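You operate a simulated robot arm through the tools that you are given. There is no shell and no other tool. Be economical: measure what you need, move in short steps, check, and stop when the job is done.

You are at the controls of a simulated robot arm. One attempt, no reset.

## Task
Shut the dispenser's gate, then tip the teal tub of pellets into it.
Fine: put the tub back and slide the lid shut. Set down upright: what you pick out.

It is judged by the outcome, as a careful person would: the job done as asked, and still so three seconds after it is handed in. It fails if anything else is knocked over, pushed out of place, dropped, spilled or broken. A push-on lid holds only when it is set on centred and level and pressed home; a screw cap is set on level and turned clockwise until tight.

## Robot
A 7-joint arm with a two-finger parallel gripper, fixed in place. Base frame: the origin is at the foot of the arm, x ahead of it, y to its left, z up; the work surface is at about z = 900. Lengths are in mm, angles in rad, forces in N, time in s.
With the tool pointing down near the work surface it reaches from about 300 to 680 mm from the base axis. Its first joint turns from -1.152 to 1.152 rad. Payload 1.57 kg.
The tool frame sits at the grasp point between the pads (the TCP): z along the fingers, y along the line on which they close. The tips reach 30 mm beyond it. Largest opening 110 mm; finger width 24, thickness 12; the body of the gripper, 48 by 112 mm, starts 78 mm behind the TCP.
Orientation is that of the tool frame in the base frame, as a unit quaternion [w, x, y, z]. With the fingers straight down and closing along the base's y, the tool's x points along the base's -x, its y along +y and its z along -z.

## Interface
- The arm moves only by the tool move_arm. Its argument "steps" is a list that holds one entry, the list of rows, each a list of 7 numbers: the shift along the base's x, y, z in mm, then the turn, a rotation vector about the base's x, y, z in degrees, then the gripper command, from -1 (shut) to 1 (fully open), values between in proportion. In form: [[[x, y, z, rx, ry, rz, fingers], ...]]. A call has 1 to 12 rows; each row shifts and turns the commanded pose from where the row before left it. Each row takes 0.2 s and may step no farther than 50 mm and 0.15 rad from the row before; otherwise, or with a gripper value out of range, the whole call is refused. Where a pose cannot be reached the arm comes as near as it can. A force on the tool above 40 N (or 10 N above the force at the start of the call, whichever is more), or a blocked arm, ends the call early, and 0.2 s more pass. The fingers move at their own pace (about 108 mm/s each) and stop on an object; they squeeze with about 23 N. The grip force told is the motor's: it shows also when the fingers shut on nothing. Time passes only in rows, and 0.2 s behind the last, so rows that do not move let the fingers close. It gives the time, the measured TCP pose, the force on the tool (base axes), the opening and the grip force at its end, in the units of the frame above (readings bear some noise), with the torque about the TCP (base axes, N m) and any sound that the robot's microphone picked up.
- Cameras (640 x 400 px; columns grow to the right, rows downward): "scene" is fixed at [157.7, -383.1, 1449]; the picture's right is [0.85, -0.53, 0.00], its down [-0.18, -0.29, -0.94] and it looks along [0.49, 0.80, -0.34] (base axes); focal length 279 px, centre (320, 200). "wrist" rides on the gripper at [70, 16, -141] in the tool frame; the picture's right is [-0.23, 0.97, 0.00], its down [-0.86, -0.20, -0.48] and it looks along [-0.47, -0.11, 0.88] (tool axes); focal length 222 px, centre (320, 200). There is no depth. A picture from a camera that has moved, and an enlarged one, comes with that camera's place and axes in the base frame and with its lens. The place of the scene camera against the robot may be out by one fixed shift of up to 25 mm in any direction.
- capture(camera): a new picture of that camera. No time passes.
- zoom(camera, box): a new picture of the part [left, top, right, bottom] of that camera's present view, enlarged. No time passes.
- hand_in(): hands the job in; it is judged then, once.

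Go step by step. Nothing tells you positions but the pictures and the camera data: compare them with the known pose of the tool, close in by small moves and look again before you grip or let go. The budget is 120 turns and 84 pictures, counting those below and the enlarged ones. Unless the task says otherwise, let go and move clear before handing in, and close with one line.

The tools are called after ">>>" by a JSON object that holds its "op" and its "data". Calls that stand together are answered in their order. move_arm: Moves the arm, as the interface text tells. Its arguments: {"type":"object","properties":{"steps":{"type":"array","items":{"type":"array","items":{"type":"array","items":{"type":"number"}}}}},"required":["steps"]} The other tools are called the same way: capture (camera) takes a picture; zoom (camera, box) takes an enlarged picture of a part of a camera's view; hand_in () hands the job in.

At the start:

```text
time: 0.0
tcp_pos: [292.6, 33.6, 1345.3]
orientation: [-0.001, 0.0, 1.0, 0.0]
contact_force: [-0.7, 0.3, 0.1]
ft_torque: [0.01, 0.01, -0.01]
finger_gap: 110.2
finger_force: 0.0
```

scene: 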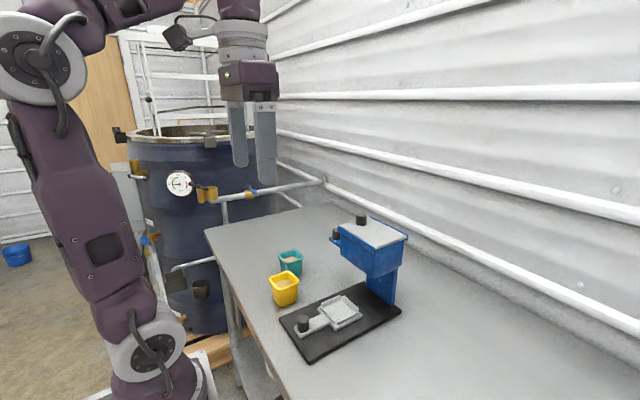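
wrist: 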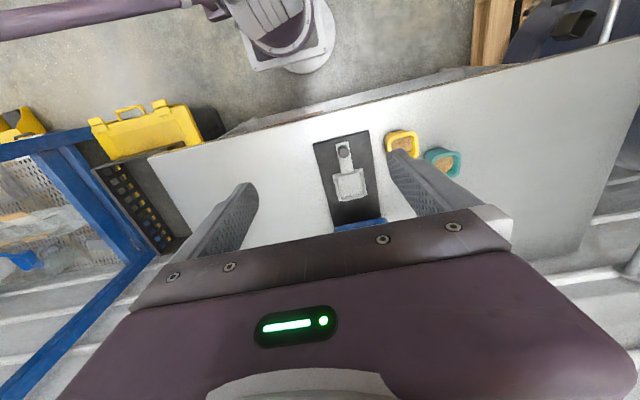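

I see a blue dispenser on a black base with a lid on top, a tray with a knob, and yellow and teal tubs. I'll look closer first.

>>> {"op": "zoom", "data": {"camera": "scene", "box": [250, 200, 430, 370]}}

>>> {"op": "zoom", "data": {"camera": "scene", "box": [320, 205, 420, 285]}}

>>> {"op": "zoom", "data": {"camera": "wrist", "box": [290, 110, 480, 240]}}

```text
2.35 times, centred on (340, 285) of scene
camera zoom: at [157.7, -383.1, 1449.0], right [0.85, -0.53, 0.0], down [-0.18, -0.29, -0.94], along [0.49, 0.8, -0.34], focal length 656 px, centre (273, 0)
```

zoom: 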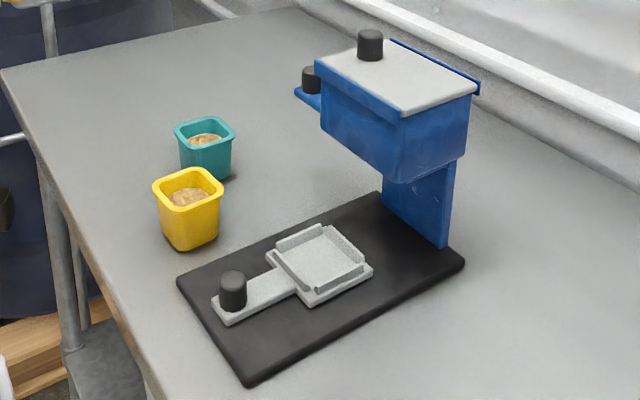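

```text
5.00 times, centred on (370, 245) of scene
camera zoom: at [157.7, -383.1, 1449.0], right [0.85, -0.53, 0.0], down [-0.18, -0.29, -0.94], along [0.49, 0.8, -0.34], focal length 1394 px, centre (70, -25)
```

zoom: 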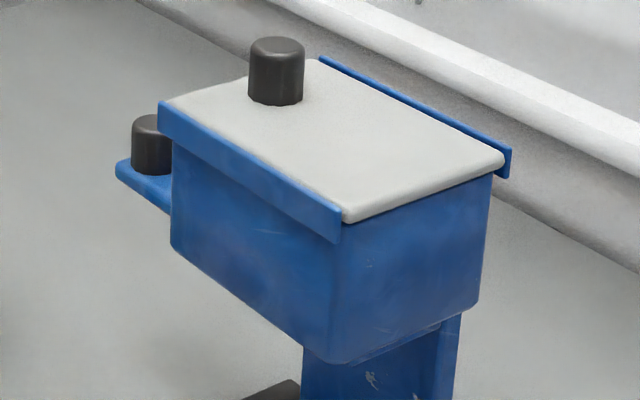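

```text
3.08 times, centred on (385, 175) of wrist
camera zoom: at [223.7, 50.0, 1487.2], right [0.23, 0.97, 0.0], down [0.86, -0.2, 0.48], along [0.47, -0.11, -0.88], focal length 684 px, centre (120, 277)
```

zoom: 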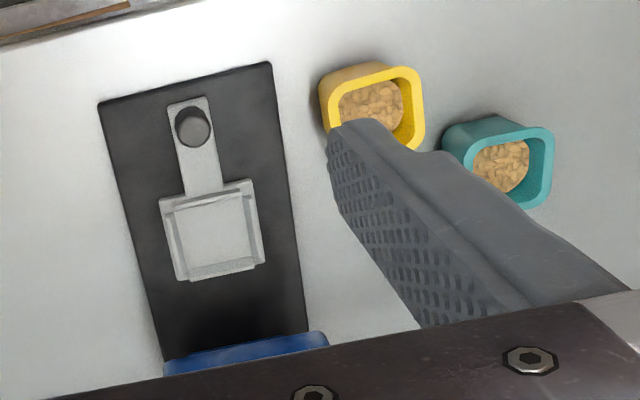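

The hopper stands about x≈590, y≈80, with its lid sliding on rails along y. A knobbed tab sticks out on the +y side and is probably the gate. I'll move the wrist camera for a better view.

>>> {"op": "move_arm", "data": {"steps": [[[0, 30, -30, 0, 0, 0, 1], [0, 40, -20, 0, 0, 0, 1], [0, 40, 0, 0, 0, 0, 1], [0, 0, 0, 0, 0, 0, 1]]]}}

>>> {"op": "capture", "data": {"camera": "wrist"}}

```text
time: 1.0
tcp_pos: [293.0, 145.2, 1293.2]
orientation: [0.0, 0.0, 1.0, 0.0]
contact_force: [0.1, 0.3, 0.4]
ft_torque: [0.03, 0.02, -0.02]
finger_gap: 110.3
finger_force: 0.0
```

```text
78 pictures are left
camera wrist: at [222.6, 161.6, 1435.6], right [0.23, 0.97, 0.0], down [0.86, -0.2, 0.48], along [0.47, -0.11, -0.88], focal length 222 px, centre (320, 200)
```

wrist: 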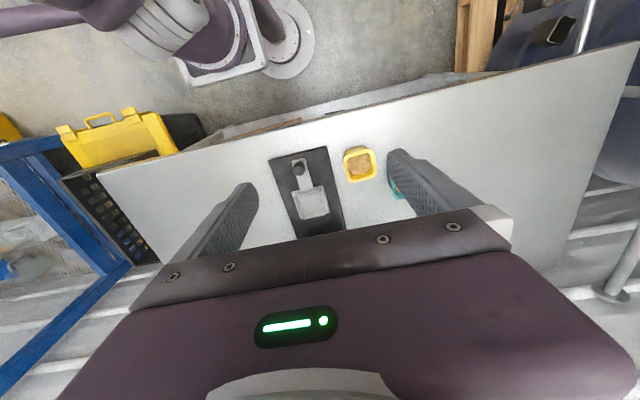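

The gripper body hides the hopper. I'll tilt the tool forward so the camera looks toward +x.

>>> {"op": "move_arm", "data": {"steps": [[[0, 0, 0, 0, -8, 0, 1], [0, 0, 0, 0, -8, 0, 1], [0, 0, 0, 0, -8, 0, 1], [0, 0, 0, 0, -8, 0, 1], [0, 0, 0, 0, 0, 0, 1]]]}}

>>> {"op": "capture", "data": {"camera": "wrist"}}

```text
time: 2.2
tcp_pos: [294.2, 144.0, 1294.8]
orientation: [0.276, -0.001, 0.961, 0.0]
contact_force: [-0.8, 0.1, -0.8]
ft_torque: [0.02, 0.04, 0.02]
finger_gap: 109.7
finger_force: 0.0
```

```text
77 pictures are left
camera wrist: at [159.3, 160.1, 1378.1], right [0.19, 0.97, 0.12], down [0.47, -0.2, 0.86], along [0.86, -0.11, -0.5], focal length 222 px, centre (320, 200)
```

wrist: 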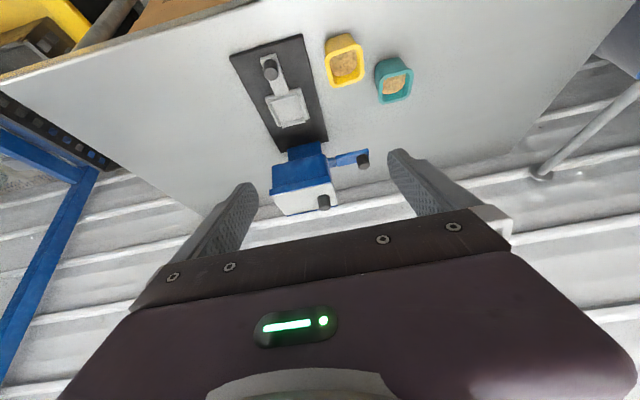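

>>> {"op": "zoom", "data": {"camera": "wrist", "box": [220, 20, 430, 230]}}

>>> {"op": "zoom", "data": {"camera": "wrist", "box": [256, 130, 386, 220]}}

```text
1.90 times, centred on (325, 125) of wrist
camera zoom: at [159.3, 160.1, 1378.1], right [0.19, 0.97, 0.12], down [0.47, -0.2, 0.86], along [0.86, -0.11, -0.5], focal length 423 px, centre (310, 343)
```

zoom: 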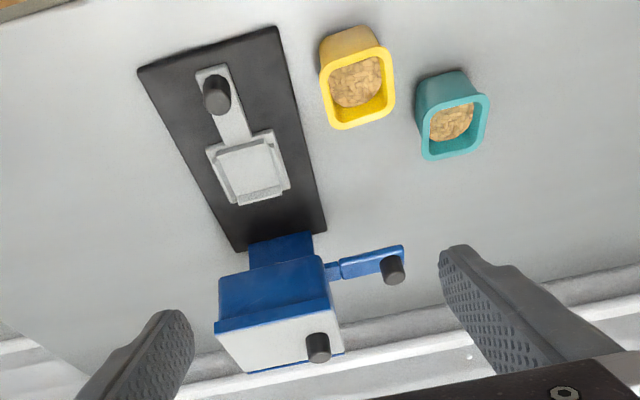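

```text
4.44 times, centred on (321, 175) of wrist
camera zoom: at [159.3, 160.1, 1378.1], right [0.19, 0.97, 0.12], down [0.47, -0.2, 0.86], along [0.86, -0.11, -0.5], focal length 987 px, centre (316, 311)
```

zoom: 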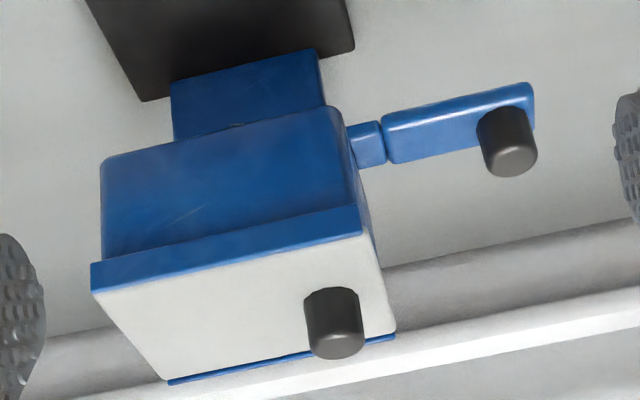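

The gate looks like a knobbed slide on the +y side, pulled out on a neck. I'll go lower for a second view to triangulate.

>>> {"op": "move_arm", "data": {"steps": [[[0, 20, -45, 0, 0, 0, 1], [0, 20, -45, 0, 0, 0, 1], [0, 20, -45, 0, 0, 0, 1], [0, 20, -45, 0, 0, 0, 1], [0, 0, 0, 0, 0, 0, 1]]]}}

>>> {"op": "capture", "data": {"camera": "wrist"}}

>>> {"op": "zoom", "data": {"camera": "wrist", "box": [200, 100, 400, 225]}}

```text
time: 3.4
tcp_pos: [290.7, 225.0, 1113.2]
orientation: [0.275, 0.001, 0.961, 0.0]
contact_force: [-0.2, -0.2, -0.1]
ft_torque: [0.0, -0.01, -0.03]
finger_gap: 110.1
finger_force: 0.1
```

```text
74 pictures are left
camera wrist: at [156.2, 241.3, 1196.7], right [0.19, 0.97, 0.12], down [0.47, -0.2, 0.86], along [0.86, -0.11, -0.5], focal length 222 px, centre (320, 200)
```

wrist: 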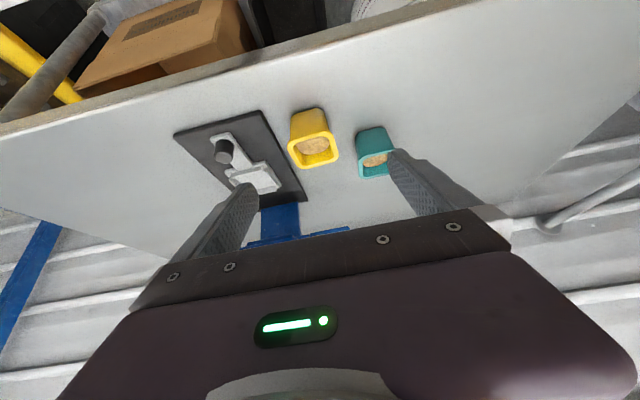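

```text
3.20 times, centred on (300, 162) of wrist
camera zoom: at [156.2, 241.3, 1196.7], right [0.19, 0.97, 0.12], down [0.47, -0.2, 0.86], along [0.86, -0.11, -0.5], focal length 711 px, centre (384, 320)
```

zoom: 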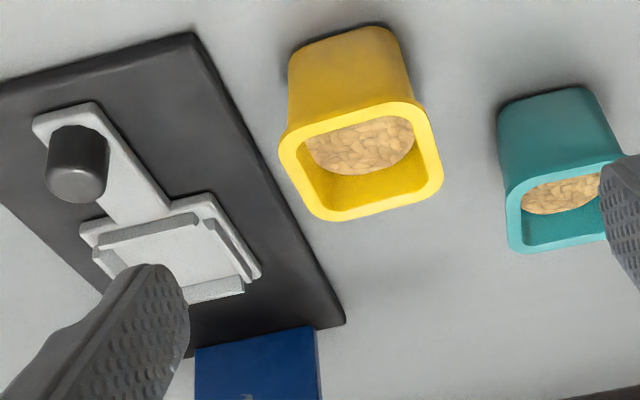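

The view needs more tilt. I'll raise and tilt further to see the gate from near its level.

>>> {"op": "move_arm", "data": {"steps": [[[0, 0, 20, 0, -8, 0, 1], [0, 0, 20, 0, -8, 0, 1], [0, 0, 20, 0, -8, 0, 1], [0, 0, 0, 0, 0, 0, 1]]]}}

>>> {"op": "capture", "data": {"camera": "wrist"}}

>>> {"op": "zoom", "data": {"camera": "wrist", "box": [220, 110, 380, 210]}}

```text
time: 4.4
tcp_pos: [291.0, 224.8, 1174.5]
orientation: [0.47, 0.0, 0.883, 0.0]
contact_force: [-0.5, 0.2, -0.3]
ft_torque: [0.0, 0.0, 0.01]
finger_gap: 109.8
finger_force: 0.0
```

```text
72 pictures are left
camera wrist: at [135.7, 240.6, 1196.4], right [0.13, 0.97, 0.19], down [0.08, -0.2, 0.98], along [0.99, -0.11, -0.1], focal length 222 px, centre (320, 200)
```

wrist: 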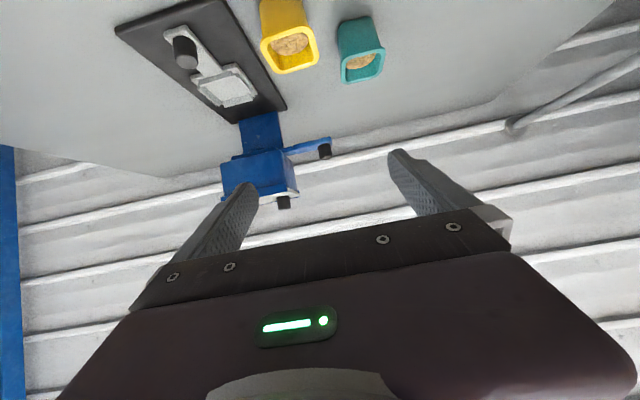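

```text
4.00 times, centred on (300, 160) of wrist
camera zoom: at [135.7, 240.6, 1196.4], right [0.13, 0.97, 0.19], down [0.08, -0.2, 0.98], along [0.99, -0.11, -0.1], focal length 888 px, centre (400, 360)
```

zoom: 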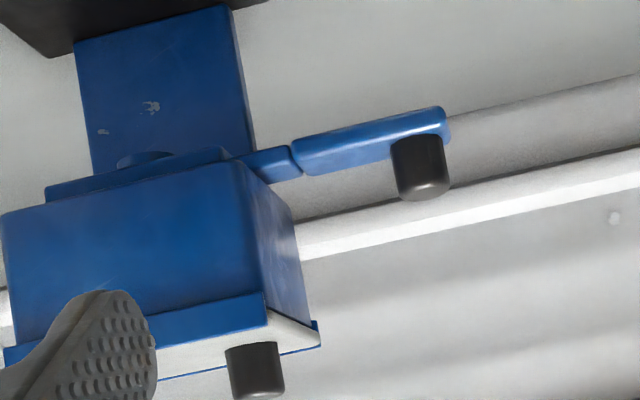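

The gate knob triangulates to about (581, 219, 1054) and the lid knob to (582, 115, 1141). The hopper top spans x 537–641, y 7–139. I'll level the tool and rise, then go above the gate knob.

>>> {"op": "move_arm", "data": {"steps": [[[0, 0, 20, 0, 8, 0, 1], [0, 0, 20, 0, 8, 0, 1], [0, 0, 20, 0, 8, 0, 1], [20, 0, 0, 0, 8, 0, 1], [40, 0, 0, 0, 8, 0, 1], [40, 0, 0, 0, 8, 0, 1], [40, 0, 0, 0, 8, 0, 1], [40, 0, 0, 0, 0, 0, 0.5], [40, 0, 0, 0, 0, 0, 0.3], [0, 0, 0, 0, 0, 0, 0.3]]]}}

>>> {"op": "capture", "data": {"camera": "wrist"}}

>>> {"op": "capture", "data": {"camera": "scene"}}

```text
time: 6.6
tcp_pos: [514.1, 219.4, 1235.7]
orientation: [-0.001, -0.001, 1.0, 0.0]
contact_force: [-0.5, 0.3, 0.7]
ft_torque: [0.01, 0.0, 0.01]
finger_gap: 71.5
finger_force: 0.1
```

```text
70 pictures are left
camera wrist: at [443.9, 236.9, 1377.5], right [0.23, 0.97, 0.0], down [0.86, -0.2, 0.48], along [0.47, -0.11, -0.88], focal length 222 px, centre (320, 200)
```

wrist: 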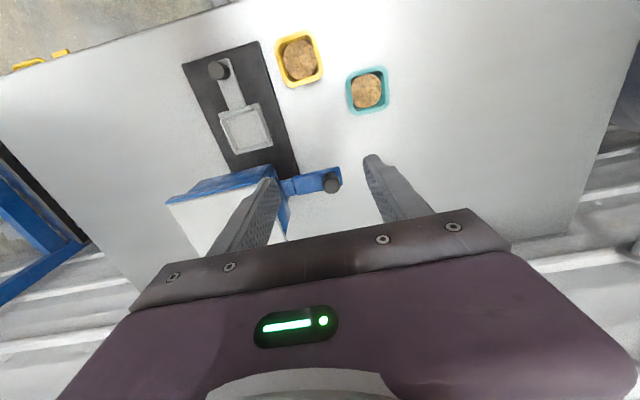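

```text
69 pictures are left
```

scene: 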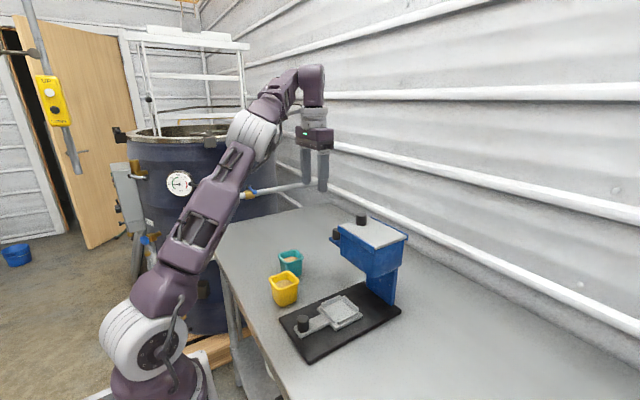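

The gate knob is confirmed near (585, 221). I'll position over it with the fingers straddling it, then descend.

>>> {"op": "move_arm", "data": {"steps": [[[36, 3, -20, 0, 0, 0, 0.2], [35, 0, -40, 0, 0, 0, 0.1], [0, 0, -40, 0, 0, 0, 0.1], [0, 0, -20, 0, 0, 0, 0.1], [0, 0, 0, 0, 0, 0, 0.1]]]}}

>>> {"op": "capture", "data": {"camera": "wrist"}}

>>> {"op": "zoom", "data": {"camera": "scene", "box": [290, 160, 430, 260]}}

```text
refused: row 2 steps farther than a row can; nothing moved
```

```text
68 pictures are left
camera wrist: at [443.9, 236.9, 1377.5], right [0.23, 0.97, 0.0], down [0.86, -0.2, 0.48], along [0.47, -0.11, -0.88], focal length 222 px, centre (320, 200)
```

wrist: 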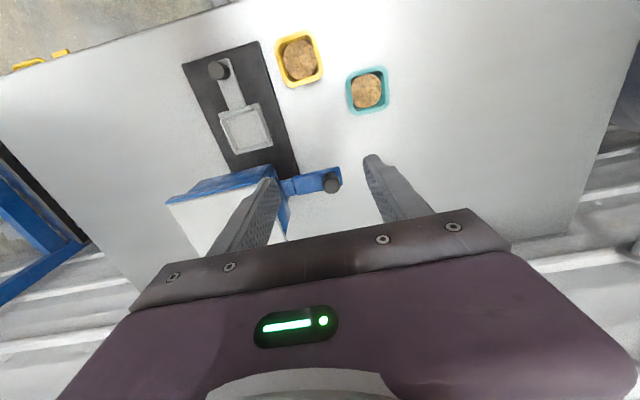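

```text
4.00 times, centred on (360, 210) of scene
camera zoom: at [157.8, -383.0, 1449.0], right [0.85, -0.53, 0.0], down [-0.18, -0.29, -0.94], along [0.49, 0.8, -0.34], focal length 1115 px, centre (160, 160)
```

zoom: 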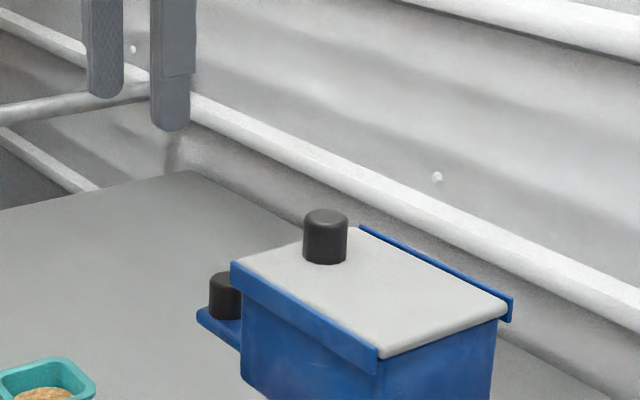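

A row was over the step limit, so I'll repeat the move in smaller steps.

>>> {"op": "move_arm", "data": {"steps": [[[36, 3, -10, 0, 0, 0, 0.2], [35, 0, -30, 0, 0, 0, 0.1], [0, 0, -40, 0, 0, 0, 0.1], [0, 0, -30, 0, 0, 0, 0.1], [0, 0, 0, 0, 0, 0, 0.1]]]}}

>>> {"op": "capture", "data": {"camera": "wrist"}}

>>> {"op": "zoom", "data": {"camera": "scene", "box": [290, 180, 430, 280]}}

```text
time: 7.8
tcp_pos: [548.9, 223.5, 1139.5]
orientation: [0.0, 0.0, 1.0, 0.0]
contact_force: [-0.2, -0.9, 0.0]
ft_torque: [-0.02, -0.01, 0.03]
finger_gap: 60.5
finger_force: 0.1
out of reach, approached as far as the arm can: row 1, 2
```

```text
66 pictures are left
camera wrist: at [478.3, 240.0, 1282.2], right [0.23, 0.97, 0.0], down [0.86, -0.2, 0.48], along [0.47, -0.11, -0.88], focal length 222 px, centre (320, 200)
```

wrist: 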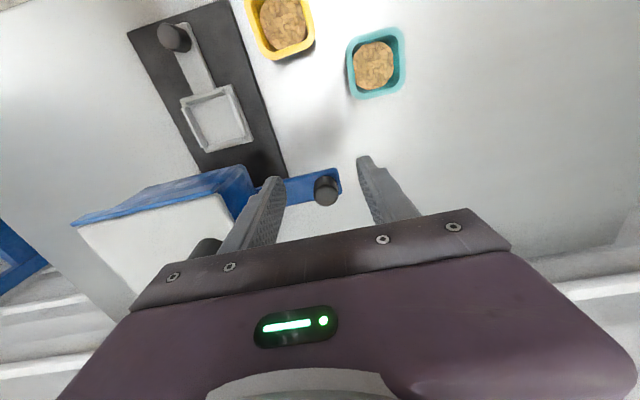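

```text
4.00 times, centred on (360, 230) of scene
camera zoom: at [157.7, -383.1, 1449.0], right [0.85, -0.53, 0.0], down [-0.18, -0.29, -0.94], along [0.49, 0.8, -0.34], focal length 1115 px, centre (160, 80)
```

zoom: 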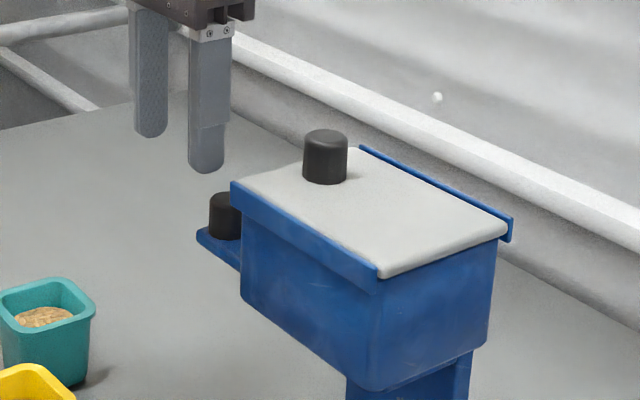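

The arm reached only x=549 at that height. I'll go lower, where it should reach farther, then forward.

>>> {"op": "move_arm", "data": {"steps": [[[10, 0, -30, 0, 0, 0, 0.1], [25, 0, -15, 0, 0, 0, 0.1], [0, 0, 0, 0, 0, 0, 0.1]]]}}

>>> {"op": "capture", "data": {"camera": "wrist"}}

>>> {"op": "zoom", "data": {"camera": "scene", "box": [290, 180, 430, 280]}}

```text
time: 8.6
tcp_pos: [581.4, 221.8, 1095.6]
orientation: [-0.001, 0.0, 1.0, -0.001]
contact_force: [0.7, -0.2, 0.5]
ft_torque: [-0.01, 0.0, 0.0]
finger_gap: 60.4
finger_force: 0.1
```

```text
64 pictures are left
camera wrist: at [511.5, 238.2, 1237.7], right [0.23, 0.97, 0.0], down [0.86, -0.2, 0.48], along [0.47, -0.11, -0.88], focal length 222 px, centre (320, 200)
```

wrist: 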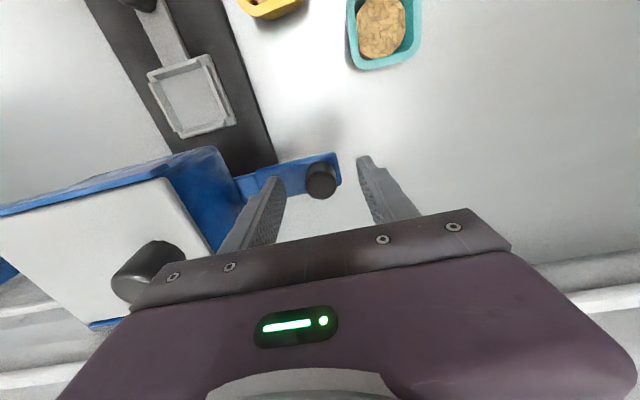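

```text
4.00 times, centred on (360, 230) of scene
camera zoom: at [157.7, -383.1, 1449.0], right [0.85, -0.53, 0.0], down [-0.18, -0.29, -0.94], along [0.49, 0.8, -0.34], focal length 1115 px, centre (160, 80)
```

zoom: 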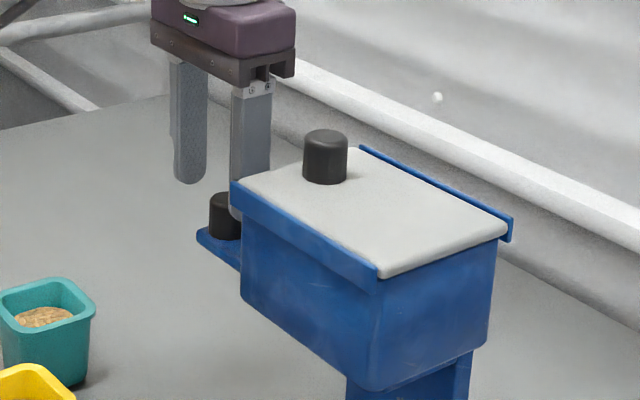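

The knob is at about (587, 222). I'll push it from the +y side with closed fingers so the gripper body stays clear of the lid knob: rise, shift out, close, lower.

>>> {"op": "move_arm", "data": {"steps": [[[0, 30, 0, 0, 0, 0, 0.1], [5, 28, 0, 0, 0, 0, -1], [0, 0, 0, 0, 0, 0, -1], [0, 0, -20, 0, 0, 0, -1], [0, 0, 0, 0, 0, 0, -1]]]}}

>>> {"op": "capture", "data": {"camera": "wrist"}}

```text
time: 9.8
tcp_pos: [586.1, 281.2, 1075.3]
orientation: [0.0, 0.0, 1.0, 0.0]
contact_force: [-0.2, -0.8, -0.2]
ft_torque: [0.01, 0.0, 0.01]
finger_gap: 0.0
finger_force: 21.3
out of reach, approached as far as the arm can: row 2
```

```text
62 pictures are left
camera wrist: at [517.1, 297.8, 1216.8], right [0.23, 0.97, 0.0], down [0.86, -0.2, 0.48], along [0.47, -0.11, -0.88], focal length 222 px, centre (320, 200)
```

wrist: 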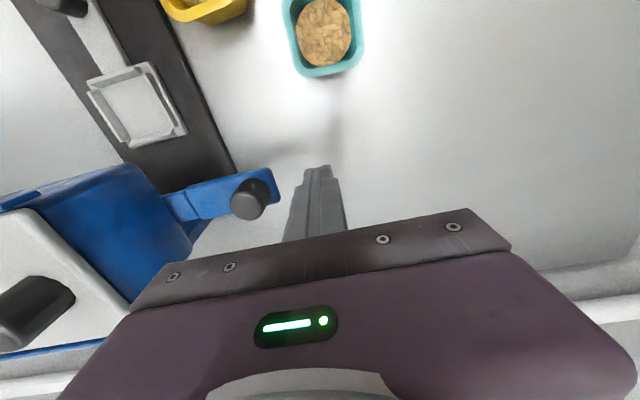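

The closed fingers are on the +y side of the gate knob. I'll push -y in small steps and watch the force.

>>> {"op": "move_arm", "data": {"steps": [[[0, -15, -5, 0, 0, 0, -1], [0, -10, 0, 0, 0, 0, -1], [0, -5, 0, 0, 0, 0, -1], [0, -5, 0, 0, 0, 0, -1], [0, -5, 0, 0, 0, 0, -1], [0, -5, 0, 0, 0, 0, -1], [0, -5, 0, 0, 0, 0, -1]]]}}

>>> {"op": "capture", "data": {"camera": "wrist"}}

```text
time: 11.4
tcp_pos: [587.6, 231.1, 1071.6]
orientation: [-0.001, 0.0, 1.0, 0.0]
contact_force: [1.5, 0.9, -0.3]
ft_torque: [0.04, -0.02, 0.02]
finger_gap: 0.1
finger_force: 21.5
```

```text
61 pictures are left
camera wrist: at [518.2, 247.3, 1213.3], right [0.23, 0.97, 0.0], down [0.86, -0.2, 0.48], along [0.47, -0.11, -0.88], focal length 222 px, centre (320, 200)
```

wrist: 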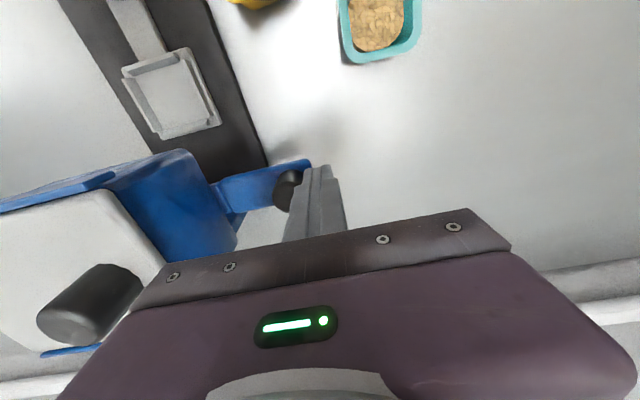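

The knob is moving in and the neck looks shorter. I'll keep pushing until the stop.

>>> {"op": "move_arm", "data": {"steps": [[[0, -4, 0, 0, 0, 0, -1], [0, -4, 0, 0, 0, 0, -1], [0, -4, 0, 0, 0, 0, -1], [0, -4, 0, 0, 0, 0, -1]]]}}

>>> {"op": "capture", "data": {"camera": "wrist"}}

```text
time: 12.4
tcp_pos: [588.0, 215.0, 1070.8]
orientation: [0.0, 0.001, 1.0, 0.001]
contact_force: [1.0, 1.8, -0.3]
ft_torque: [0.03, 0.01, 0.02]
finger_gap: 0.0
finger_force: 21.5
```

```text
60 pictures are left
camera wrist: at [518.3, 231.4, 1213.0], right [0.23, 0.97, 0.0], down [0.86, -0.2, 0.48], along [0.47, -0.11, -0.88], focal length 222 px, centre (320, 200)
```

wrist: 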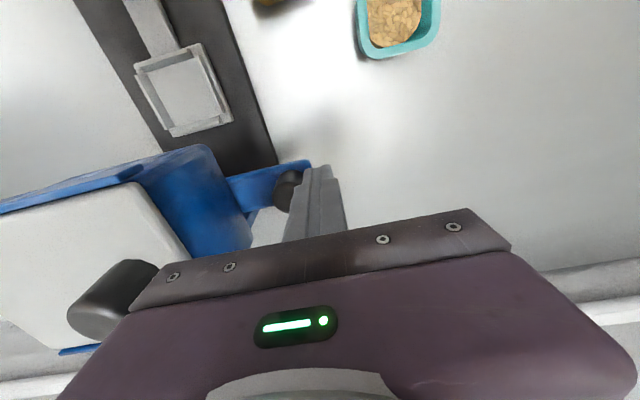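

The gate is still sliding freely with about 2 N, so I'll keep going.

>>> {"op": "move_arm", "data": {"steps": [[[0, -3, 0, 0, 0, 0, -1], [0, -3, 0, 0, 0, 0, -1], [0, -3, 0, 0, 0, 0, -1], [0, -3, 0, 0, 0, 0, -1]]]}}

>>> {"op": "capture", "data": {"camera": "wrist"}}

>>> {"op": "zoom", "data": {"camera": "scene", "box": [290, 180, 430, 280]}}

```text
time: 13.4
tcp_pos: [588.3, 201.8, 1070.4]
orientation: [-0.001, 0.0, 1.0, -0.003]
contact_force: [1.0, 4.3, -0.8]
ft_torque: [0.14, -0.06, 0.0]
finger_gap: 0.0
finger_force: 20.7
```

```text
59 pictures are left
camera wrist: at [518.4, 219.0, 1212.5], right [0.23, 0.97, 0.0], down [0.86, -0.2, 0.48], along [0.46, -0.11, -0.88], focal length 222 px, centre (320, 200)
```

wrist: 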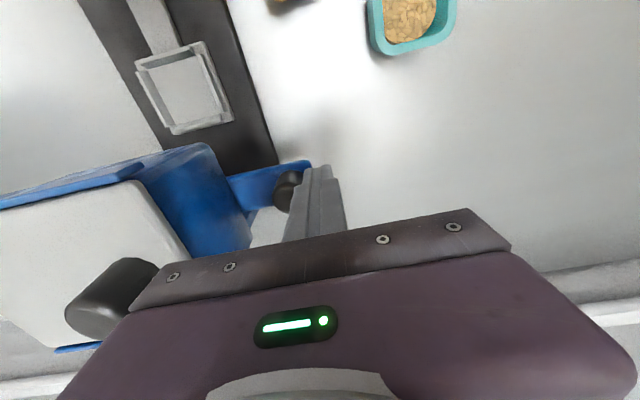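

```text
4.00 times, centred on (360, 230) of scene
camera zoom: at [157.8, -383.0, 1449.1], right [0.85, -0.53, 0.0], down [-0.18, -0.29, -0.94], along [0.49, 0.8, -0.34], focal length 1115 px, centre (160, 80)
```

zoom: 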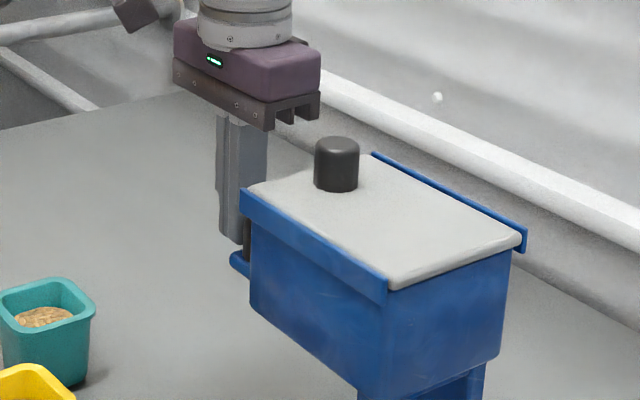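

The last push slid the whole dispenser about 10 mm toward -y, so the gate is now at its stop. I'll back off and measure the displacement so I can undo it.

>>> {"op": "move_arm", "data": {"steps": [[[0, 20, 0, 0, 0, 0, -1], [0, 40, 0, 0, 0, 0, -1], [0, 20, 40, 0, 0, 0, -1], [-30, 0, 30, 0, 0, 0, -1], [-30, 0, 30, 0, 0, 0, -1], [0, 0, 0, 0, 0, 0, -1]]]}}

>>> {"op": "zoom", "data": {"camera": "scene", "box": [250, 200, 430, 370]}}

>>> {"op": "zoom", "data": {"camera": "scene", "box": [320, 205, 420, 285]}}

```text
time: 14.8
tcp_pos: [518.2, 275.8, 1167.6]
orientation: [-0.001, 0.0, 1.0, 0.0]
contact_force: [0.2, 0.0, 0.3]
ft_torque: [0.01, 0.03, -0.01]
finger_gap: 0.4
finger_force: 21.1
out of reach, approached as far as the arm can: row 3
```

```text
2.35 times, centred on (340, 285) of scene
camera zoom: at [157.7, -383.1, 1449.0], right [0.85, -0.53, 0.0], down [-0.18, -0.29, -0.94], along [0.49, 0.8, -0.34], focal length 656 px, centre (273, 0)
```

zoom: 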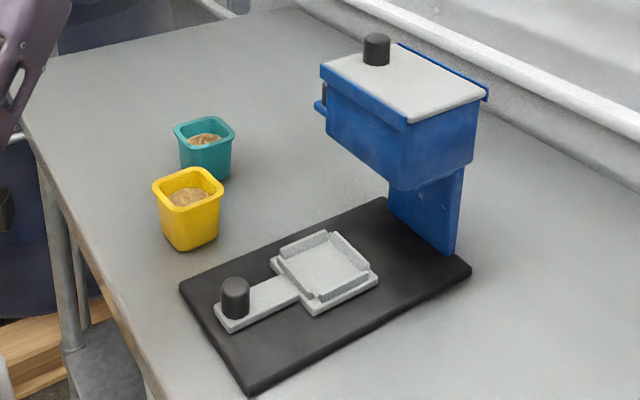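

```text
5.00 times, centred on (370, 245) of scene
camera zoom: at [157.7, -383.1, 1449.0], right [0.85, -0.53, 0.0], down [-0.18, -0.29, -0.94], along [0.49, 0.8, -0.34], focal length 1394 px, centre (70, -25)
```

zoom: 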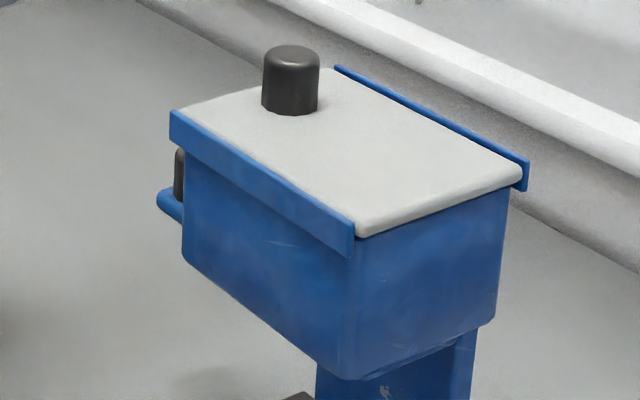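

The dispenser's stand end moved about 8 mm toward -y and the near end about 4 mm. Going around in front of it, I'll push the hopper back +y gently from its -y face along the same line.

>>> {"op": "move_arm", "data": {"steps": [[[-48, 0, 10, 0, 0, 0, -1], [-48, 0, 10, 0, 0, 0, -1], [0, -48, 0, 0, 0, 0, -1], [0, -48, 0, 0, 0, 0, -1], [0, -48, 0, 0, 0, 0, -1], [0, -48, 0, 0, 0, 0, -1], [0, -48, 0, 0, 0, 0, -1], [0, -48, 0, 0, 0, 0, -1], [0, -48, 0, 0, 0, 0, -1], [0, 0, -45, 0, 0, 0, -1], [0, 0, -45, 0, 0, 0, -1], [0, 0, 0, 0, 0, 0, -1]]]}}

>>> {"op": "move_arm", "data": {"steps": [[[48, 0, 0, 0, 0, 0, -1], [48, 0, 0, 0, 0, 0, -1], [48, 0, 0, 0, 0, 0, -1], [25, 0, 0, 0, 0, 0, -1], [0, 0, 0, 0, 0, 0, -1]]]}}

>>> {"op": "capture", "data": {"camera": "wrist"}}

>>> {"op": "zoom", "data": {"camera": "scene", "box": [250, 200, 430, 370]}}

```text
time: 17.4
tcp_pos: [422.4, -59.0, 1097.9]
orientation: [0.0, 0.0, 1.0, -0.001]
contact_force: [-0.4, -0.2, -1.0]
ft_torque: [0.02, 0.0, -0.01]
finger_gap: 0.0
finger_force: 20.7
```

```text
time: 18.6
tcp_pos: [590.0, -60.5, 1098.0]
orientation: [-0.001, 0.0, 1.0, 0.0]
contact_force: [-0.1, -0.2, -0.5]
ft_torque: [0.01, -0.01, 0.01]
finger_gap: 0.0
finger_force: 20.8
```

```text
55 pictures are left
camera wrist: at [520.8, -44.3, 1240.6], right [0.23, 0.97, 0.0], down [0.86, -0.2, 0.48], along [0.47, -0.11, -0.88], focal length 222 px, centre (320, 200)
```

wrist: 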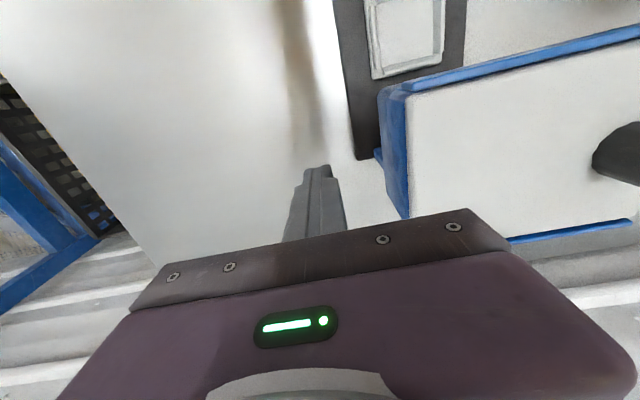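

```text
2.35 times, centred on (340, 285) of scene
camera zoom: at [157.8, -383.1, 1449.0], right [0.85, -0.53, 0.0], down [-0.18, -0.29, -0.94], along [0.49, 0.8, -0.34], focal length 656 px, centre (273, 0)
```

zoom: 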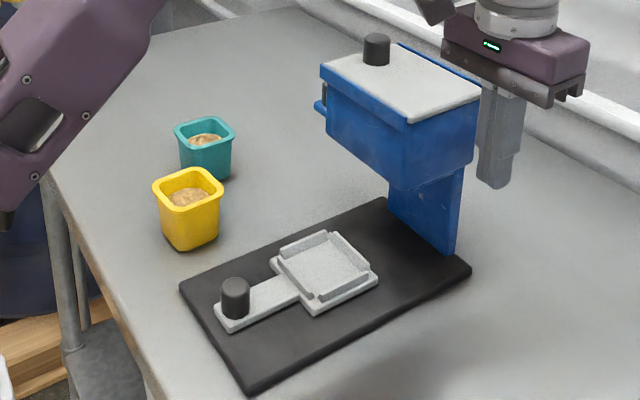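

Before pushing I'll tilt the tool 16° so the fingertips touch the hopper wall below the lid. Then I'll close in with small steps.

>>> {"op": "move_arm", "data": {"steps": [[[0, 0, -5, 8, 0, 0, -1], [0, 0, -5, 8, 0, 0, -1], [0, 15, 0, 0, 0, 0, -1], [0, 5, 0, 0, 0, 0, -1], [0, 4, 0, 0, 0, 0, -1], [0, 0, 0, 0, 0, 0, -1]]]}}

>>> {"op": "capture", "data": {"camera": "wrist"}}

>>> {"op": "zoom", "data": {"camera": "scene", "box": [320, 205, 420, 285]}}

```text
time: 20.0
tcp_pos: [590.7, -36.6, 1087.8]
orientation: [0.0, 0.0, 0.99, 0.139]
contact_force: [0.0, -0.2, -0.9]
ft_torque: [-0.04, 0.01, 0.02]
finger_gap: 0.0
finger_force: 21.0
```

```text
53 pictures are left
camera wrist: at [520.2, -58.8, 1229.4], right [0.23, 0.94, 0.27], down [0.86, -0.32, 0.4], along [0.47, 0.14, -0.87], focal length 222 px, centre (320, 200)
```

wrist: 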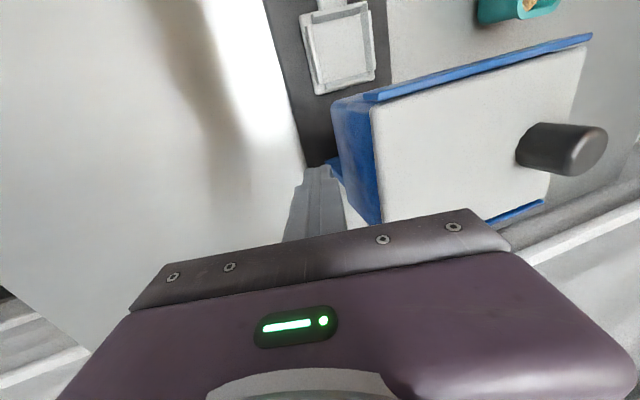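

```text
5.00 times, centred on (370, 245) of scene
camera zoom: at [157.7, -383.1, 1449.0], right [0.85, -0.53, 0.0], down [-0.18, -0.29, -0.94], along [0.49, 0.8, -0.34], focal length 1394 px, centre (70, -25)
```

zoom: 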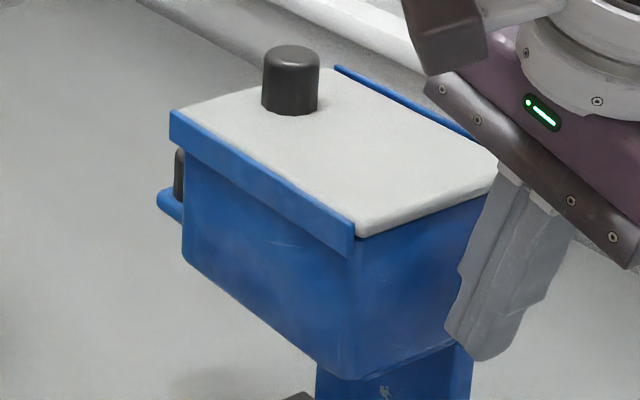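

Still clear of the wall with about 15 mm to go. I'll step in slowly.

>>> {"op": "move_arm", "data": {"steps": [[[0, 6, 0, 0, 0, 0, -1], [0, 3, 0, 0, 0, 0, -1], [0, 3, 0, 0, 0, 0, -1], [0, 3, 0, 0, 0, 0, -1], [0, 0, 0, 0, 0, 0, -1]]]}}

>>> {"op": "zoom", "data": {"camera": "scene", "box": [320, 205, 420, 285]}}

```text
time: 21.2
tcp_pos: [589.0, -21.2, 1087.6]
orientation: [0.001, 0.0, 0.99, 0.139]
contact_force: [-0.4, -2.0, -0.2]
ft_torque: [-0.1, 0.0, -0.03]
finger_gap: 0.0
finger_force: 21.3
```

```text
5.00 times, centred on (370, 245) of scene
camera zoom: at [157.7, -383.1, 1449.0], right [0.85, -0.53, 0.0], down [-0.18, -0.29, -0.94], along [0.49, 0.8, -0.34], focal length 1394 px, centre (70, -25)
```

zoom: 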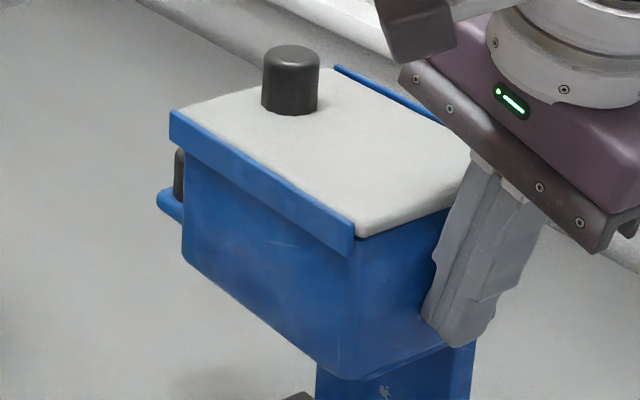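

Contact with the wall (2 N). I'll push about 8 mm and compare with the original picture.

>>> {"op": "move_arm", "data": {"steps": [[[0, 3, 0, 0, 0, 0, -1], [0, 3, 0, 0, 0, 0, -1], [0, 2, 0, 0, 0, 0, -1], [0, 0, 0, 0, 0, 0, -1]]]}}

>>> {"op": "zoom", "data": {"camera": "scene", "box": [320, 205, 420, 285]}}

>>> {"op": "zoom", "data": {"camera": "scene", "box": [250, 200, 430, 370]}}

```text
time: 22.2
tcp_pos: [590.9, -13.4, 1087.4]
orientation: [0.0, 0.0, 0.99, 0.139]
contact_force: [0.9, -6.3, -1.5]
ft_torque: [-0.18, -0.08, 0.04]
finger_gap: 0.0
finger_force: 21.6
```

```text
5.00 times, centred on (370, 245) of scene
camera zoom: at [157.8, -383.2, 1449.0], right [0.85, -0.53, 0.0], down [-0.18, -0.29, -0.94], along [0.49, 0.8, -0.34], focal length 1394 px, centre (70, -25)
```

zoom: 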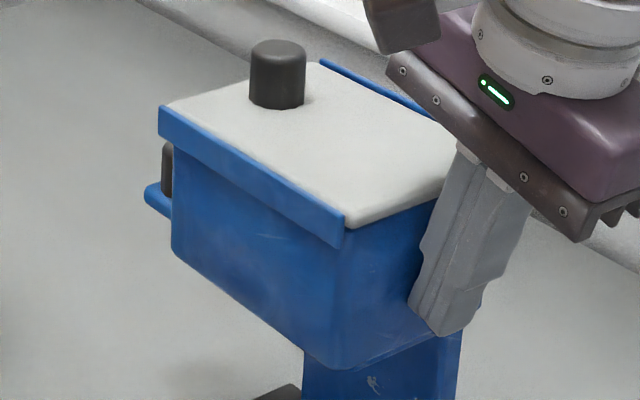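

```text
2.35 times, centred on (340, 285) of scene
camera zoom: at [157.8, -383.2, 1449.0], right [0.85, -0.53, 0.0], down [-0.18, -0.29, -0.94], along [0.49, 0.8, -0.34], focal length 656 px, centre (273, 0)
```

zoom: 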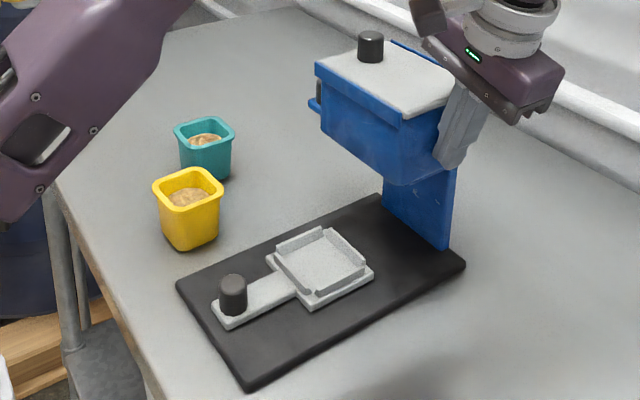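

It's almost back, with about 2–3 mm left. One more small push.

>>> {"op": "move_arm", "data": {"steps": [[[0, 2.5, 0, 0, 0, 0, -1], [0, 0, 0, 0, 0, 0, -1]]]}}

>>> {"op": "move_arm", "data": {"steps": [[[0, -20, 0, 0, 0, 0, -1], [0, -40, 0, -8, 0, 0, -1], [0, -10, 10, -8, 0, 0, -1], [-45, 0, 0, 0, 0, 0, -1], [-45, 0, 0, 0, 0, 0, -1], [-45, 0, 0, 0, 0, 0, -1], [0, 0, 45, 0, 0, 0, -1], [0, 0, 45, 0, 0, 0, -1], [0, 0, 0, 0, 0, 0, -1]]]}}

>>> {"op": "zoom", "data": {"camera": "scene", "box": [320, 205, 420, 285]}}

>>> {"op": "zoom", "data": {"camera": "scene", "box": [250, 200, 430, 370]}}

```text
time: 22.8
tcp_pos: [589.3, -11.4, 1088.7]
orientation: [-0.001, 0.001, 0.99, 0.14]
contact_force: [3.6, -5.5, 1.0]
ft_torque: [-0.15, -0.11, 0.01]
finger_gap: 0.1
finger_force: 21.5
```

```text
time: 24.8
tcp_pos: [455.3, -79.5, 1186.4]
orientation: [0.0, 0.0, 1.0, -0.001]
contact_force: [0.5, -0.7, -0.1]
ft_torque: [0.0, 0.01, 0.02]
finger_gap: 0.2
finger_force: 21.7
```

```text
5.00 times, centred on (370, 245) of scene
camera zoom: at [157.7, -383.1, 1449.0], right [0.85, -0.53, 0.0], down [-0.18, -0.29, -0.94], along [0.49, 0.8, -0.34], focal length 1394 px, centre (70, -25)
```

zoom: 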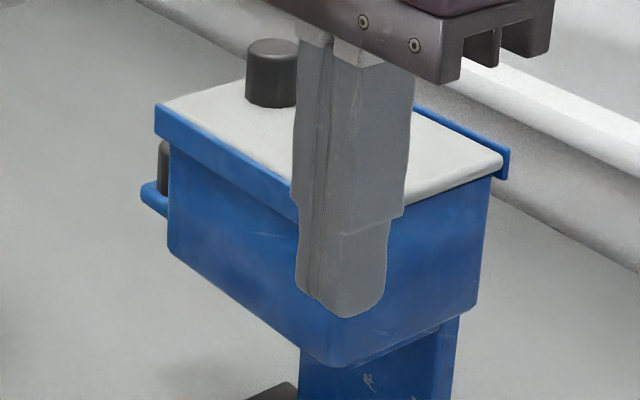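

```text
2.35 times, centred on (340, 285) of scene
camera zoom: at [157.7, -383.1, 1449.0], right [0.85, -0.53, 0.0], down [-0.18, -0.29, -0.94], along [0.49, 0.8, -0.34], focal length 656 px, centre (273, 0)
```

zoom: 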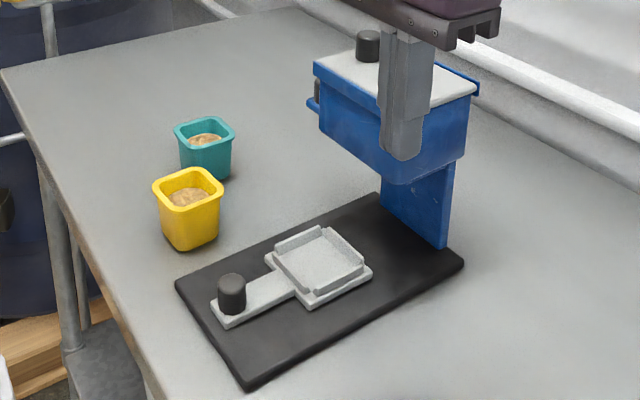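

The dispenser is back to within about 2 mm of its original pose. Next I'll move above the lid knob, slightly tilted forward for reach, with a partial opening.

>>> {"op": "move_arm", "data": {"steps": [[[0, 0, 45, 0, 0, 0, 0], [0, 48, 0, 0, -8, 0, 0], [0, 48, 0, 0, -8, 0, 0], [0, 48, 0, 0, 0, 0, 0], [0, 48, 0, 0, 0, 0, 0], [45, 0, 0, 0, 0, 0, 0], [45, 0, 0, 0, 0, 0, 0], [0, 0, 0, 0, 0, 0, 0]]]}}

>>> {"op": "capture", "data": {"camera": "wrist"}}

```text
time: 26.6
tcp_pos: [546.9, 110.9, 1234.3]
orientation: [0.139, 0.0, 0.99, 0.0]
contact_force: [-0.1, 0.1, 0.2]
ft_torque: [0.01, 0.02, 0.04]
finger_gap: 54.9
finger_force: 0.0
```

```text
46 pictures are left
camera wrist: at [440.8, 127.9, 1350.7], right [0.22, 0.97, 0.06], down [0.69, -0.2, 0.7], along [0.69, -0.11, -0.72], focal length 222 px, centre (320, 200)
```

wrist: 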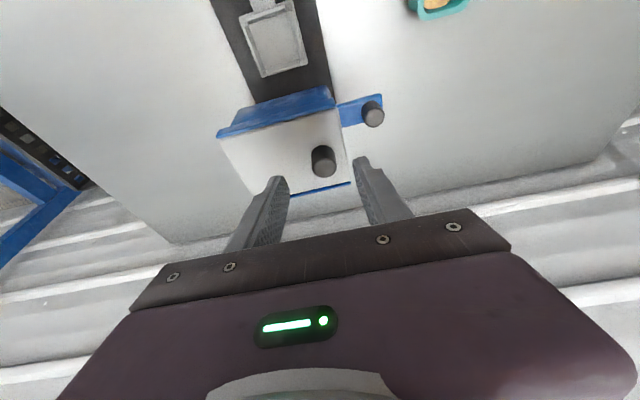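

The lid knob is at about (583, 112.5, 1141). I'll descend around it.

>>> {"op": "move_arm", "data": {"steps": [[[10, 1, -30, 0, 0, 0, 0], [10, 0, -20, 0, 0, 0, 0], [10, 0, -14, 0, 0, 0, 0], [0, 0, 0, 0, 0, 0, 0]]]}}

>>> {"op": "capture", "data": {"camera": "wrist"}}

>>> {"op": "zoom", "data": {"camera": "scene", "box": [320, 185, 420, 265]}}

```text
time: 27.6
tcp_pos: [575.1, 113.4, 1169.5]
orientation: [0.139, 0.0, 0.99, 0.0]
contact_force: [0.2, -0.5, 0.4]
ft_torque: [0.01, -0.01, 0.03]
finger_gap: 55.1
finger_force: 0.1
```

```text
45 pictures are left
camera wrist: at [469.2, 129.9, 1286.1], right [0.22, 0.97, 0.06], down [0.69, -0.2, 0.7], along [0.69, -0.11, -0.72], focal length 222 px, centre (320, 200)
```

wrist: 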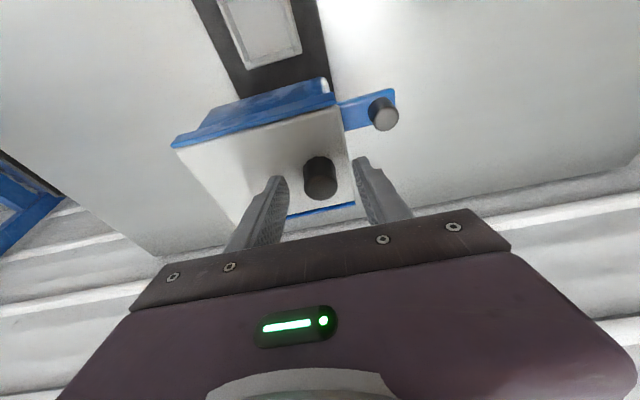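

```text
5.00 times, centred on (370, 225) of scene
camera zoom: at [157.8, -383.1, 1449.0], right [0.85, -0.53, 0.0], down [-0.18, -0.29, -0.94], along [0.49, 0.8, -0.34], focal length 1394 px, centre (70, 75)
```

zoom: 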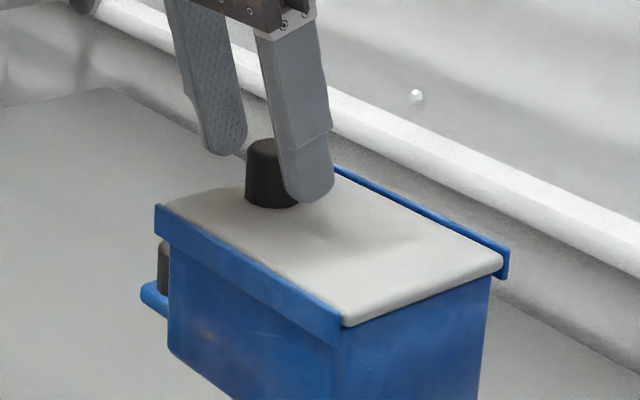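

The fingers straddle the knob. I'll narrow the gap and drag +y slowly, watching the force.

>>> {"op": "move_arm", "data": {"steps": [[[0, 0, 0, 0, 0, 0, -0.35], [0, 0, 0, 0, 0, 0, -0.35], [0, 5, 0, 0, 0, 0, -0.35], [0, 4, 0, 0, 0, 0, -0.35], [0, 4, 0, 0, 0, 0, -0.35], [0, 4, 0, 0, 0, 0, -0.35], [0, 0, 0, 0, 0, 0, -0.35]]]}}

>>> {"op": "zoom", "data": {"camera": "scene", "box": [320, 185, 420, 265]}}

```text
time: 29.2
tcp_pos: [575.0, 129.6, 1169.1]
orientation: [0.139, 0.0, 0.99, 0.0]
contact_force: [0.7, -5.6, 3.1]
ft_torque: [-0.2, -0.02, -0.07]
finger_gap: 40.2
finger_force: 2.3
```

```text
5.00 times, centred on (370, 225) of scene
camera zoom: at [157.7, -383.2, 1449.0], right [0.85, -0.53, 0.0], down [-0.18, -0.29, -0.94], along [0.49, 0.8, -0.34], focal length 1394 px, centre (70, 75)
```

zoom: 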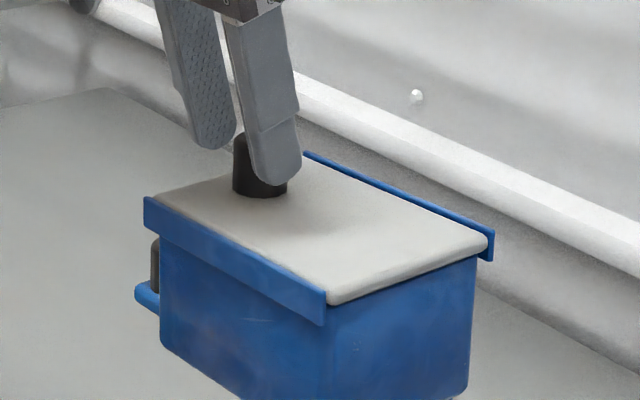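

The dispenser seems to have shifted with the lid rather than the lid sliding. I'll check the whole unit before doing anything more.

>>> {"op": "zoom", "data": {"camera": "scene", "box": [250, 200, 430, 370]}}

>>> {"op": "zoom", "data": {"camera": "wrist", "box": [160, 60, 420, 230]}}

```text
2.35 times, centred on (340, 285) of scene
camera zoom: at [157.7, -383.2, 1449.0], right [0.85, -0.53, 0.0], down [-0.18, -0.29, -0.94], along [0.49, 0.8, -0.34], focal length 656 px, centre (273, 0)
```

zoom: 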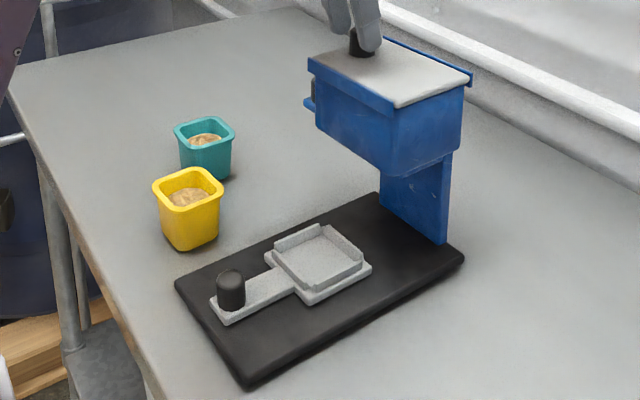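

```text
2.35 times, centred on (290, 145) of wrist
camera zoom: at [468.8, 146.2, 1286.4], right [0.22, 0.97, 0.06], down [0.69, -0.2, 0.7], along [0.69, -0.11, -0.72], focal length 523 px, centre (391, 329)
```

zoom: 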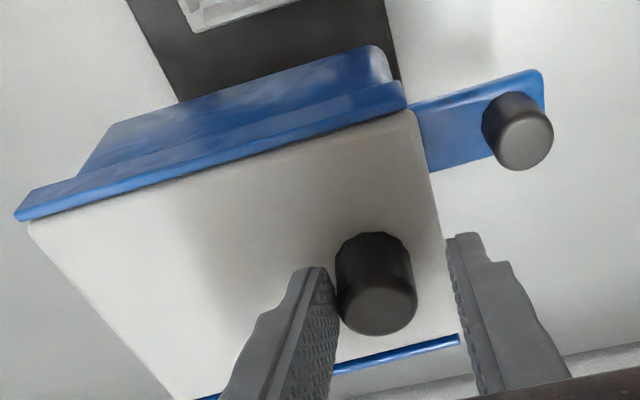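

The base hasn't moved, so the unit was tipping slightly because the lid doesn't give in +y. I'll ease back and then try -y gently.

>>> {"op": "move_arm", "data": {"steps": [[[0, -4, 0, 0, 0, 0, -0.35], [0, -4, 0, 0, 0, 0, -0.35], [0, -4, 0, 0, 0, 0, -0.35], [0, -5, 2, 0, 0, 0, -0.35], [0, 0, 0, 0, 0, 0, -0.35]]]}}

>>> {"op": "zoom", "data": {"camera": "scene", "box": [320, 185, 420, 265]}}

>>> {"op": "zoom", "data": {"camera": "wrist", "box": [160, 60, 420, 230]}}

```text
time: 30.4
tcp_pos: [575.5, 113.8, 1169.6]
orientation: [0.139, 0.0, 0.99, 0.0]
contact_force: [-0.1, -0.2, -0.1]
ft_torque: [0.01, 0.0, 0.01]
finger_gap: 35.9
finger_force: 0.0
```

```text
5.00 times, centred on (370, 225) of scene
camera zoom: at [157.7, -383.1, 1449.0], right [0.85, -0.53, 0.0], down [-0.18, -0.29, -0.94], along [0.49, 0.8, -0.34], focal length 1394 px, centre (70, 75)
```

zoom: 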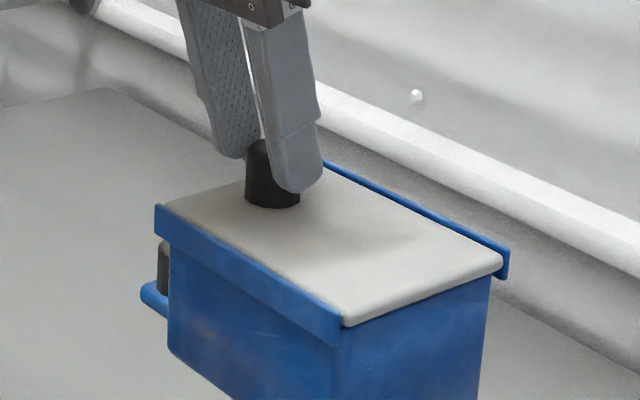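

```text
2.35 times, centred on (290, 145) of wrist
camera zoom: at [469.1, 129.0, 1288.2], right [0.22, 0.97, 0.06], down [0.69, -0.2, 0.7], along [0.69, -0.11, -0.72], focal length 523 px, centre (391, 329)
```

zoom: 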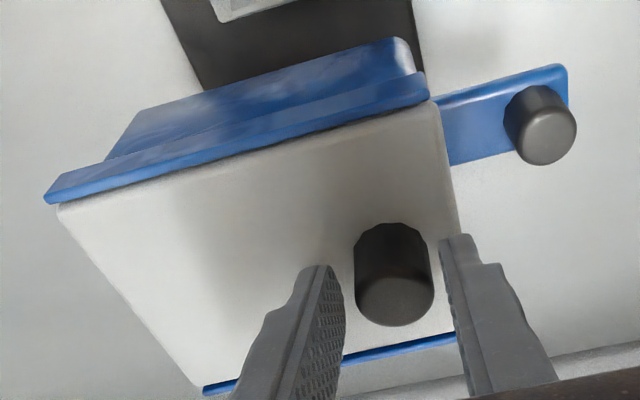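

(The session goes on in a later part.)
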